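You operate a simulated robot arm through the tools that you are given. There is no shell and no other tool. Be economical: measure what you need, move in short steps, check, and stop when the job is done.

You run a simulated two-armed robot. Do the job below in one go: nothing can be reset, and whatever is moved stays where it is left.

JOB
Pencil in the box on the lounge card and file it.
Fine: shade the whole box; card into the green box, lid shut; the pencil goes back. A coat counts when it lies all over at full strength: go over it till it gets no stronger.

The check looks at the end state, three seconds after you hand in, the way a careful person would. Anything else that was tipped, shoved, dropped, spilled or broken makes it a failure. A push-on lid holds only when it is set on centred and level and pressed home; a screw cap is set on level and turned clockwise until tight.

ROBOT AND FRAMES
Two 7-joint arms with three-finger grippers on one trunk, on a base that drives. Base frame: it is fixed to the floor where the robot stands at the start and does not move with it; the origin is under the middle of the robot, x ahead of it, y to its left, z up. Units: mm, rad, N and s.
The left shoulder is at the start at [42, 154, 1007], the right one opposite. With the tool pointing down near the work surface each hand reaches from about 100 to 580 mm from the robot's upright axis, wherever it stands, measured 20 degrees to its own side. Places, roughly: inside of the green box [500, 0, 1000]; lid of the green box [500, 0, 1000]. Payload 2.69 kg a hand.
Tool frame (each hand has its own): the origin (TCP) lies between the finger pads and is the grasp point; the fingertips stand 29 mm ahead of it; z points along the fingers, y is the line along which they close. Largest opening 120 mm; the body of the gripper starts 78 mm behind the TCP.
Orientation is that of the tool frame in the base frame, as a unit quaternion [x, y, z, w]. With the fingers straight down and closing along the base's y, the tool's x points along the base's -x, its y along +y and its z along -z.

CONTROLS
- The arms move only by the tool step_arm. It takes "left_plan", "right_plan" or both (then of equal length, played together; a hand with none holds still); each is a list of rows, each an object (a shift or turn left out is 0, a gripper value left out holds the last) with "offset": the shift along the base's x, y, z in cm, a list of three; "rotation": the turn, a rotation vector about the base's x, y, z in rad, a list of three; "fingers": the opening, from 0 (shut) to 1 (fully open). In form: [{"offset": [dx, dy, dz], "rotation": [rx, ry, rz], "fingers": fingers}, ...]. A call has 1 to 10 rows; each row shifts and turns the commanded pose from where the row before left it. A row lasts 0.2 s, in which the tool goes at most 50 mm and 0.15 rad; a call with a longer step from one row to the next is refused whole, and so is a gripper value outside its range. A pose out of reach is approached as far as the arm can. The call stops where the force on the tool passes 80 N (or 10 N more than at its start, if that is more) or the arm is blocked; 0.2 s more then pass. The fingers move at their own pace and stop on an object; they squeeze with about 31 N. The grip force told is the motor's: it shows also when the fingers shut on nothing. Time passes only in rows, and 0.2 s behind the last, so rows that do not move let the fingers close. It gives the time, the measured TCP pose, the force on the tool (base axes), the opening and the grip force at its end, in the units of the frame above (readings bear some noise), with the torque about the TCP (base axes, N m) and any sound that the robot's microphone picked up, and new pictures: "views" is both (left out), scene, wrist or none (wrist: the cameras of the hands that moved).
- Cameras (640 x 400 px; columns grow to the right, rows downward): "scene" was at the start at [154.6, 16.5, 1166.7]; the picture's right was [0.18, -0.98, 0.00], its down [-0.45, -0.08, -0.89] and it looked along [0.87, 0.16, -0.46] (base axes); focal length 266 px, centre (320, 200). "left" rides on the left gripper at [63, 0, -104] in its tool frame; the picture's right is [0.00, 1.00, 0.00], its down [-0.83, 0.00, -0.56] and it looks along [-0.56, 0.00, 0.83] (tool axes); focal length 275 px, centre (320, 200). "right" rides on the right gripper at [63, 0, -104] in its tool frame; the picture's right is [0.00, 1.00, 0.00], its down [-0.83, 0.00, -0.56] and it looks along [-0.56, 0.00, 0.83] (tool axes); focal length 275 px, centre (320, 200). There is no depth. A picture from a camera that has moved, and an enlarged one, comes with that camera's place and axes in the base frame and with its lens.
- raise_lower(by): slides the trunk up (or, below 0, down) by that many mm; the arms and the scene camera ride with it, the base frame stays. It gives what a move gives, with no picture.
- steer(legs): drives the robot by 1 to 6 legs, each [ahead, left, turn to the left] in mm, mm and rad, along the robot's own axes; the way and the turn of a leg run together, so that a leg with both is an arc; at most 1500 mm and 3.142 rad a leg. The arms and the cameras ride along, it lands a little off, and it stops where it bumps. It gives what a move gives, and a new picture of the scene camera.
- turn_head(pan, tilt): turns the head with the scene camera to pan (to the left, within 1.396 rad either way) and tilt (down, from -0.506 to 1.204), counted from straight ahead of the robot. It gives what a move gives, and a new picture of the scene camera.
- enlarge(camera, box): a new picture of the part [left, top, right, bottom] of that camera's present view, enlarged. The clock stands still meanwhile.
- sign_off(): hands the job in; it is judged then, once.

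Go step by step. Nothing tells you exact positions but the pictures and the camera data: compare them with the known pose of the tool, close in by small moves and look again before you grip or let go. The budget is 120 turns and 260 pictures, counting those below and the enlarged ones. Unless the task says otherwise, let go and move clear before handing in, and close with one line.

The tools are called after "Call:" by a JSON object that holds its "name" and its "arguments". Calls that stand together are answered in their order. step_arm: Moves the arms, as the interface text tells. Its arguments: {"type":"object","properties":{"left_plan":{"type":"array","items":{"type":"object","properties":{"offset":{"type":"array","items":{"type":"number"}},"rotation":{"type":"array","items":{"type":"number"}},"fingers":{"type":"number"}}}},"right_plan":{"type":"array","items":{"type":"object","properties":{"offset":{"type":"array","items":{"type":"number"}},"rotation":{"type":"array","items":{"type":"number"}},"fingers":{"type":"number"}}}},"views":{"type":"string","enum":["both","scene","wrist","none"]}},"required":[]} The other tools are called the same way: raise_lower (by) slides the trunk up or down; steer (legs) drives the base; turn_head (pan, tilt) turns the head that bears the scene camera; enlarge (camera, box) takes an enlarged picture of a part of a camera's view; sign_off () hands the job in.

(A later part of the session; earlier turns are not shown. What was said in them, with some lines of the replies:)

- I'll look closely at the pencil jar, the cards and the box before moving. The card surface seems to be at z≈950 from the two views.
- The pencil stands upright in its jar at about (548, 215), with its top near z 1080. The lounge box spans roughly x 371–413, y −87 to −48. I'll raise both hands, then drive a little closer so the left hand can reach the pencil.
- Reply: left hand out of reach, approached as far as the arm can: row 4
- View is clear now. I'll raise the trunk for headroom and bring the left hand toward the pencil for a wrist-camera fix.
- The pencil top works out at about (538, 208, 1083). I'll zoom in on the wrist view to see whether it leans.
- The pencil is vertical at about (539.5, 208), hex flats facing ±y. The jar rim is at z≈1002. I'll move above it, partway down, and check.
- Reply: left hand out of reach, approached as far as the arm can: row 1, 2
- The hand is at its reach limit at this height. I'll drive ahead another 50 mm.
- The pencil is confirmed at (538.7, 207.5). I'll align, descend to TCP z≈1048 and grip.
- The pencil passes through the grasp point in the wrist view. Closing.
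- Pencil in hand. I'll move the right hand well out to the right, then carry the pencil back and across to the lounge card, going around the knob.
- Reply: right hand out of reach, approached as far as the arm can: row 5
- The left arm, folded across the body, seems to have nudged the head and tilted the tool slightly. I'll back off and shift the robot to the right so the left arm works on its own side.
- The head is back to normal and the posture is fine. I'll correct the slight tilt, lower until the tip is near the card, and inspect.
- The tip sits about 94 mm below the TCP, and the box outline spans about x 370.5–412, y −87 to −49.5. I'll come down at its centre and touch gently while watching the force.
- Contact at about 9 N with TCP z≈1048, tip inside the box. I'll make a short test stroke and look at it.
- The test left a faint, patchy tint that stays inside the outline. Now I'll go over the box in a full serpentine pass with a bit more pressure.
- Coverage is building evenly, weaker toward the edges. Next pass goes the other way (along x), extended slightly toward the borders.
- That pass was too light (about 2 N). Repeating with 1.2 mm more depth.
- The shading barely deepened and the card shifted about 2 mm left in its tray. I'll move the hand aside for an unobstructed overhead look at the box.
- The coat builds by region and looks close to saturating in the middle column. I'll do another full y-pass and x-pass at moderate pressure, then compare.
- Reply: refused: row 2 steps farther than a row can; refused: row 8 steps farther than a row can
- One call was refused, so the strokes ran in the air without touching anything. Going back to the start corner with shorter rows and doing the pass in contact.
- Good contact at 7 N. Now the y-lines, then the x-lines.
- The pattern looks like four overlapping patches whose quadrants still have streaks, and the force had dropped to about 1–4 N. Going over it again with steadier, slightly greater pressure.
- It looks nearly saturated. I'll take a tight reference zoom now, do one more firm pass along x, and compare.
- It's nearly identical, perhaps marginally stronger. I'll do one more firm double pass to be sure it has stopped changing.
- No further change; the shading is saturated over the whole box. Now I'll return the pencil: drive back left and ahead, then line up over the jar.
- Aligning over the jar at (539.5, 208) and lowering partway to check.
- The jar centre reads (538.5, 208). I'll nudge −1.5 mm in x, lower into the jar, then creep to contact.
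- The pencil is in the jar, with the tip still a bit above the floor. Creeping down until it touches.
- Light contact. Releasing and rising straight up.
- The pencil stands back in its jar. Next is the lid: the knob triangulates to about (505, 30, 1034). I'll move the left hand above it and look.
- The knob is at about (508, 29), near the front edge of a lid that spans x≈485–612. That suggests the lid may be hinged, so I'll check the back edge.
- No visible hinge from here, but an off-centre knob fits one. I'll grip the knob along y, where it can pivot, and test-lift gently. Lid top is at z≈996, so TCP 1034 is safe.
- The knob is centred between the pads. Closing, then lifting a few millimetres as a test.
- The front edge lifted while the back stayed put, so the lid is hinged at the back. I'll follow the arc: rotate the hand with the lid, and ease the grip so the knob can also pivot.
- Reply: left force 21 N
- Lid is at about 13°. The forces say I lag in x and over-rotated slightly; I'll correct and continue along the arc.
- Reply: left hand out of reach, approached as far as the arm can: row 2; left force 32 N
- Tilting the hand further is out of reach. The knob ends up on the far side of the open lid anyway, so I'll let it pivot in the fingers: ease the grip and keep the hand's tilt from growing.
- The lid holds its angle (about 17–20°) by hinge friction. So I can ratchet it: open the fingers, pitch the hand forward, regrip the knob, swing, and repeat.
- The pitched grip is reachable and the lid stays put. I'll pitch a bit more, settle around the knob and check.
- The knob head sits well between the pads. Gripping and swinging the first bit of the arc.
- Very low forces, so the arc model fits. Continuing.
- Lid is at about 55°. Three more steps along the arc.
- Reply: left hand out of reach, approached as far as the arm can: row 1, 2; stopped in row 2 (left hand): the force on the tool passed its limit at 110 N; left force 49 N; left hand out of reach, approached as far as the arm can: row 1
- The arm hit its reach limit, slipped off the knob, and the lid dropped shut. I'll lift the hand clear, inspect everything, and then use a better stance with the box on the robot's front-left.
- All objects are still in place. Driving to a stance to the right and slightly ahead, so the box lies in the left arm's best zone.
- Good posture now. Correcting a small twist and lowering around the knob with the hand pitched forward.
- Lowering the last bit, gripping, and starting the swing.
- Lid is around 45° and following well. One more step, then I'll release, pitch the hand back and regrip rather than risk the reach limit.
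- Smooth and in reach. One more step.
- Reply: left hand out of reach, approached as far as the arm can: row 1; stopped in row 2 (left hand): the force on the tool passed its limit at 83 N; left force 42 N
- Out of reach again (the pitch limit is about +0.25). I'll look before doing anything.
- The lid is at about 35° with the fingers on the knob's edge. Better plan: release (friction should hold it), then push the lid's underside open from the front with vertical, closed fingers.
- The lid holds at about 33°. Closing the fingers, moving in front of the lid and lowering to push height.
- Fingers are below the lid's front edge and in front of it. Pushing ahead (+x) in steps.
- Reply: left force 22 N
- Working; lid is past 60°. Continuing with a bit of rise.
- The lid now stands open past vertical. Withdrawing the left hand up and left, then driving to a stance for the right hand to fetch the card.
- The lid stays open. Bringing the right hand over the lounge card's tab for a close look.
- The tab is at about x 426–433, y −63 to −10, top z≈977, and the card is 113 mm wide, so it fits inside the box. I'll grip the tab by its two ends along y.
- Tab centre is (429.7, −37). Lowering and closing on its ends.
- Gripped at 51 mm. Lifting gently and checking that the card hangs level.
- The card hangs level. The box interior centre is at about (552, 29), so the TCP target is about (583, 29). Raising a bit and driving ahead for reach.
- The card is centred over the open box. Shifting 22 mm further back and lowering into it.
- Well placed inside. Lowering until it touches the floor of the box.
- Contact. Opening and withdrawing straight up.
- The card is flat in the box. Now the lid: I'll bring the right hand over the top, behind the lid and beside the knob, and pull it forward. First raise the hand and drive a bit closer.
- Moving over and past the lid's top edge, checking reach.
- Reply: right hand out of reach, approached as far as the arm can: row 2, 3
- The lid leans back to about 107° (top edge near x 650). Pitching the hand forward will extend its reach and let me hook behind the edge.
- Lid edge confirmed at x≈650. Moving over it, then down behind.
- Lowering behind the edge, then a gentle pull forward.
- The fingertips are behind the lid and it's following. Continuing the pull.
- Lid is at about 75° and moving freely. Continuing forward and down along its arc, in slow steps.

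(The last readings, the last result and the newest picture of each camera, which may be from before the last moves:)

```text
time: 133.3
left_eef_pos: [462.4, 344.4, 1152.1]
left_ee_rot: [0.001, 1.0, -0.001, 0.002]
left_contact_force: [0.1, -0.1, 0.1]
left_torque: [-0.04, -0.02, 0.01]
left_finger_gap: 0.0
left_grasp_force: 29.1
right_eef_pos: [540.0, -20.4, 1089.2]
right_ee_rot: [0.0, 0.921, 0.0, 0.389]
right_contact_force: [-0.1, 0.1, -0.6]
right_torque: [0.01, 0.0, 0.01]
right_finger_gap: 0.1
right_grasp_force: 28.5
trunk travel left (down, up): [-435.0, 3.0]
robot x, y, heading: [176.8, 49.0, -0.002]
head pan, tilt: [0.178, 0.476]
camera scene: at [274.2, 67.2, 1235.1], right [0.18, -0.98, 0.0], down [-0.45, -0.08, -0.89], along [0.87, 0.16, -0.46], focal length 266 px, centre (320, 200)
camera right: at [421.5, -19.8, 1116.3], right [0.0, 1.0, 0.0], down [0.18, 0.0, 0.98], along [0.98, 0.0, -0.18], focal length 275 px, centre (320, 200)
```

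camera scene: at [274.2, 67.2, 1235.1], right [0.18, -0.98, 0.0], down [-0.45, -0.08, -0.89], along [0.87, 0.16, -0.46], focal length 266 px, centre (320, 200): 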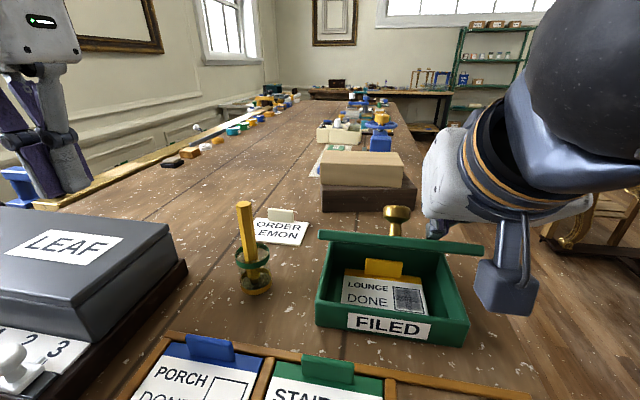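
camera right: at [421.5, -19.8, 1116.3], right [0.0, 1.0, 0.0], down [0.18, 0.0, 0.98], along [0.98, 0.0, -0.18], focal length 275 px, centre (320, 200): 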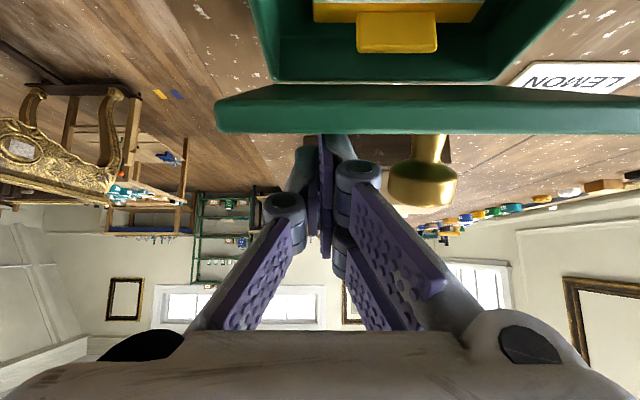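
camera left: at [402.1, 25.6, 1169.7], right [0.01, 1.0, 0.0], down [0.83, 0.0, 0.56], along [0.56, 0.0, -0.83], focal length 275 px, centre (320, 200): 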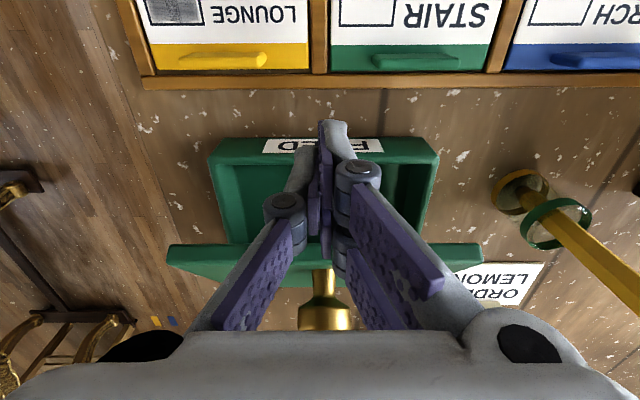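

Lid is at about 35–40°. Continuing mostly downward.

Call:
{"name": "step_arm", "arguments": {"right_plan": [{"offset": [-1, 0, -1.4]}, {"offset": [-0.8, 0, -1.5]}, {"offset": [-0.5, 0, -1.5]}, {"offset": [-0.3, 0, -1.2]}, {}]}}

```text
time: 134.5
left_eef_pos: [461.8, 345.1, 1153.1]
left_ee_rot: [0.001, 1.0, 0.0, 0.003]
left_contact_force: [0.7, -0.8, 0.3]
left_torque: [-0.02, -0.03, 0.03]
left_finger_gap: 0.0
left_grasp_force: 28.6
right_eef_pos: [514.7, -19.2, 1036.9]
right_ee_rot: [0.001, 0.919, 0.0, 0.394]
right_contact_force: [8.9, -2.8, 28.2]
right_torque: [-0.02, -0.36, -0.08]
right_finger_gap: 0.1
right_grasp_force: 28.8
trunk travel left (down, up): [-435.0, 3.0]
robot x, y, heading: [179.6, 53.6, 0.001]
head pan, tilt: [0.178, 0.476]
camera scene: at [273.4, 67.0, 1235.5], right [0.18, -0.98, 0.0], down [-0.45, -0.08, -0.89], along [0.87, 0.16, -0.46], focal length 266 px, centre (320, 200)
camera right: at [395.8, -19.3, 1063.2], right [0.0, 1.0, 0.0], down [0.17, 0.0, 0.99], along [0.99, 0.0, -0.17], focal length 275 px, centre (320, 200)
```

scene: 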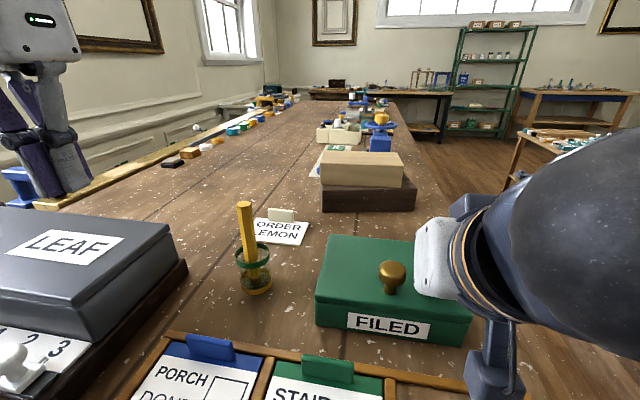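
right: 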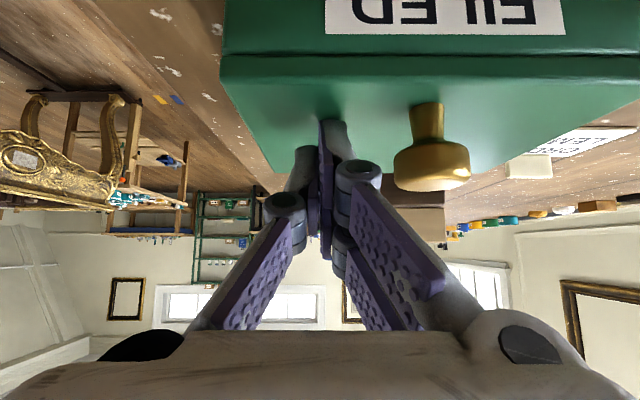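

The lid is down with 28 N on it. Checking for any gap.

Call:
{"name": "enlarge", "arguments": {"camera": "scene", "box": [300, 220, 490, 360]}}

Call:
{"name": "enlarge", "arguments": {"camera": "right", "box": [210, 0, 640, 200]}}

```text
2.86 times, centred on (395, 290) of scene
camera zoom: at [273.4, 67.0, 1235.5], right [0.18, -0.98, 0.0], down [-0.45, -0.08, -0.89], along [0.87, 0.16, -0.46], focal length 761 px, centre (106, -57)
```

zoom: 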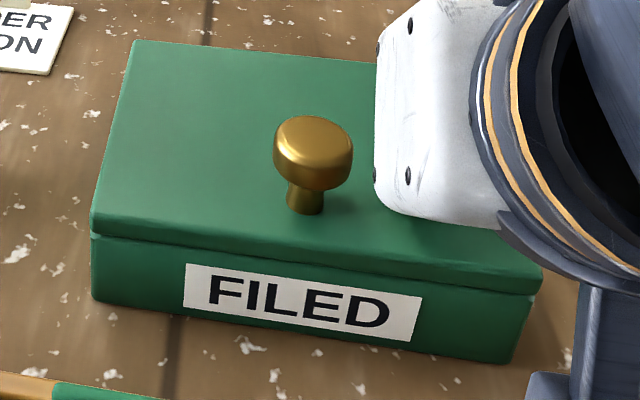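

```text
1.49 times, centred on (425, 100) of right
camera zoom: at [395.8, -19.3, 1063.2], right [0.0, 1.0, 0.0], down [0.17, 0.0, 0.99], along [0.99, 0.0, -0.17], focal length 410 px, centre (164, 349)
```

zoom: 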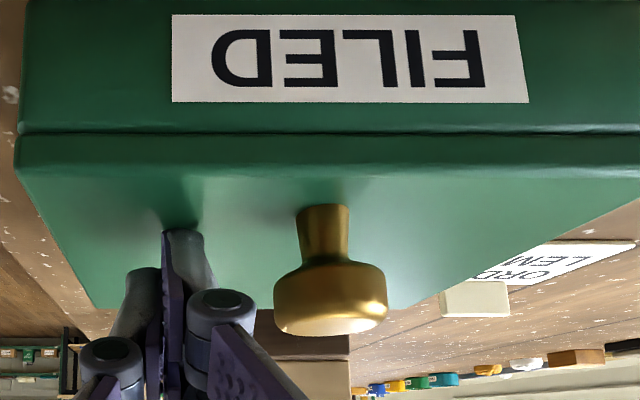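

The lid is flush all around. Retracting the right hand straight up and away.

Call:
{"name": "step_arm", "arguments": {"right_plan": [{"offset": [0, 0, 2]}, {"offset": [0, 0, 4]}, {"offset": [-2, 0, 3]}, {"offset": [-2, -4, 1]}, {"offset": [-1, -4.5, 0]}, {"offset": [0, -4.5, 0]}, {}], "views": "none"}}

Call:
{"name": "steer", "arguments": {"legs": [[-120, 0, 0]]}}

Call:
{"name": "enlarge", "arguments": {"camera": "scene", "box": [220, 150, 480, 330]}}

```text
time: 136.1
left_eef_pos: [463.0, 344.3, 1152.4]
left_ee_rot: [0.001, 1.0, -0.001, 0.002]
left_contact_force: [-0.6, 0.5, -0.3]
left_torque: [-0.01, 0.0, 0.0]
left_finger_gap: 0.1
left_grasp_force: 28.3
right_eef_pos: [463.6, -150.2, 1132.6]
right_ee_rot: [-0.001, 0.921, 0.0, 0.389]
right_contact_force: [0.4, 0.5, -0.2]
right_torque: [-0.01, 0.02, -0.01]
right_finger_gap: 0.0
right_grasp_force: 28.7
trunk travel left (down, up): [-435.0, 3.0]
robot x, y, heading: [177.7, 53.6, -0.004]
head pan, tilt: [0.178, 0.476]
```

```text
time: 137.3
left_eef_pos: [341.6, 344.1, 1151.7]
left_ee_rot: [0.001, 1.0, 0.0, 0.001]
left_contact_force: [-0.3, 0.6, 0.9]
left_torque: [0.01, -0.05, 0.02]
left_finger_gap: 0.0
left_grasp_force: 28.4
right_eef_pos: [342.0, -149.5, 1132.3]
right_ee_rot: [0.0, 0.921, 0.0, 0.389]
right_contact_force: [-0.4, -0.2, 0.2]
right_torque: [-0.02, -0.02, 0.01]
right_finger_gap: 0.0
right_grasp_force: 27.9
trunk travel left (down, up): [-435.0, 3.0]
robot x, y, heading: [58.1, 53.6, -0.005]
head pan, tilt: [0.178, 0.476]
camera scene: at [153.4, 67.3, 1235.1], right [0.18, -0.98, 0.0], down [-0.45, -0.08, -0.89], along [0.87, 0.16, -0.46], focal length 266 px, centre (320, 200)
```

scene: 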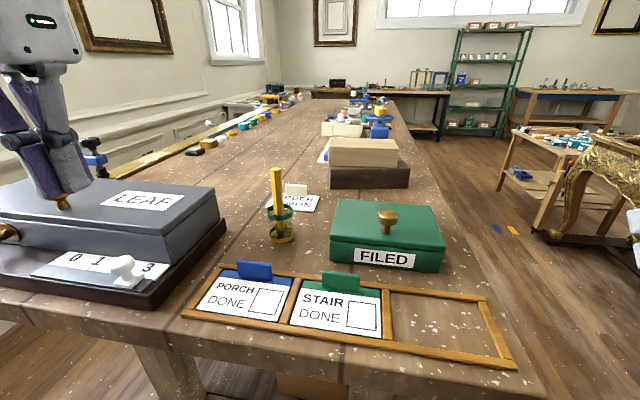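

```text
2.22 times, centred on (350, 240) of scene
camera zoom: at [153.4, 67.3, 1235.1], right [0.18, -0.98, 0.0], down [-0.45, -0.08, -0.89], along [0.87, 0.16, -0.46], focal length 592 px, centre (253, 111)
```

zoom: 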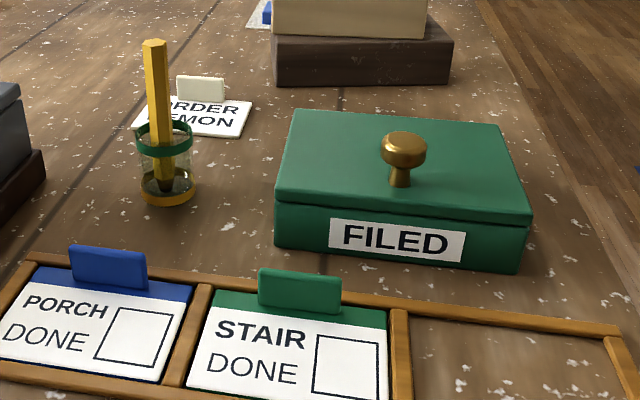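

All in place. A quick look at the spot under the left fingers by the LEAF box before handing in.

Call:
{"name": "enlarge", "arguments": {"camera": "scene", "box": [0, 120, 230, 310]}}

```text
2.11 times, centred on (115, 215) of scene
camera zoom: at [153.4, 67.3, 1235.1], right [0.18, -0.98, 0.0], down [-0.45, -0.08, -0.89], along [0.87, 0.16, -0.46], focal length 560 px, centre (752, 168)
```

zoom: 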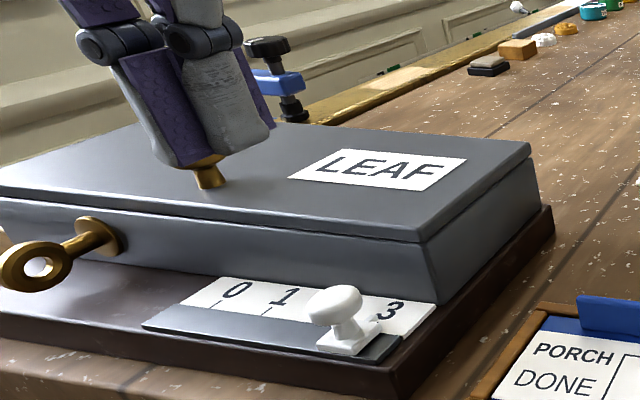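

Only the LEAF box's own knob shows behind the fingers, and there is no contact force. The card is filed, the lid is flush, the pencil is in its jar and both hands are clear.

Call:
{"name": "sign_off", "arguments": {}}

```text
The job is handed in.
```

I shaded the whole box on the lounge card until it got no darker, filed the card in the green box with the lid shut flush, and put the pencil back upright in its jar.
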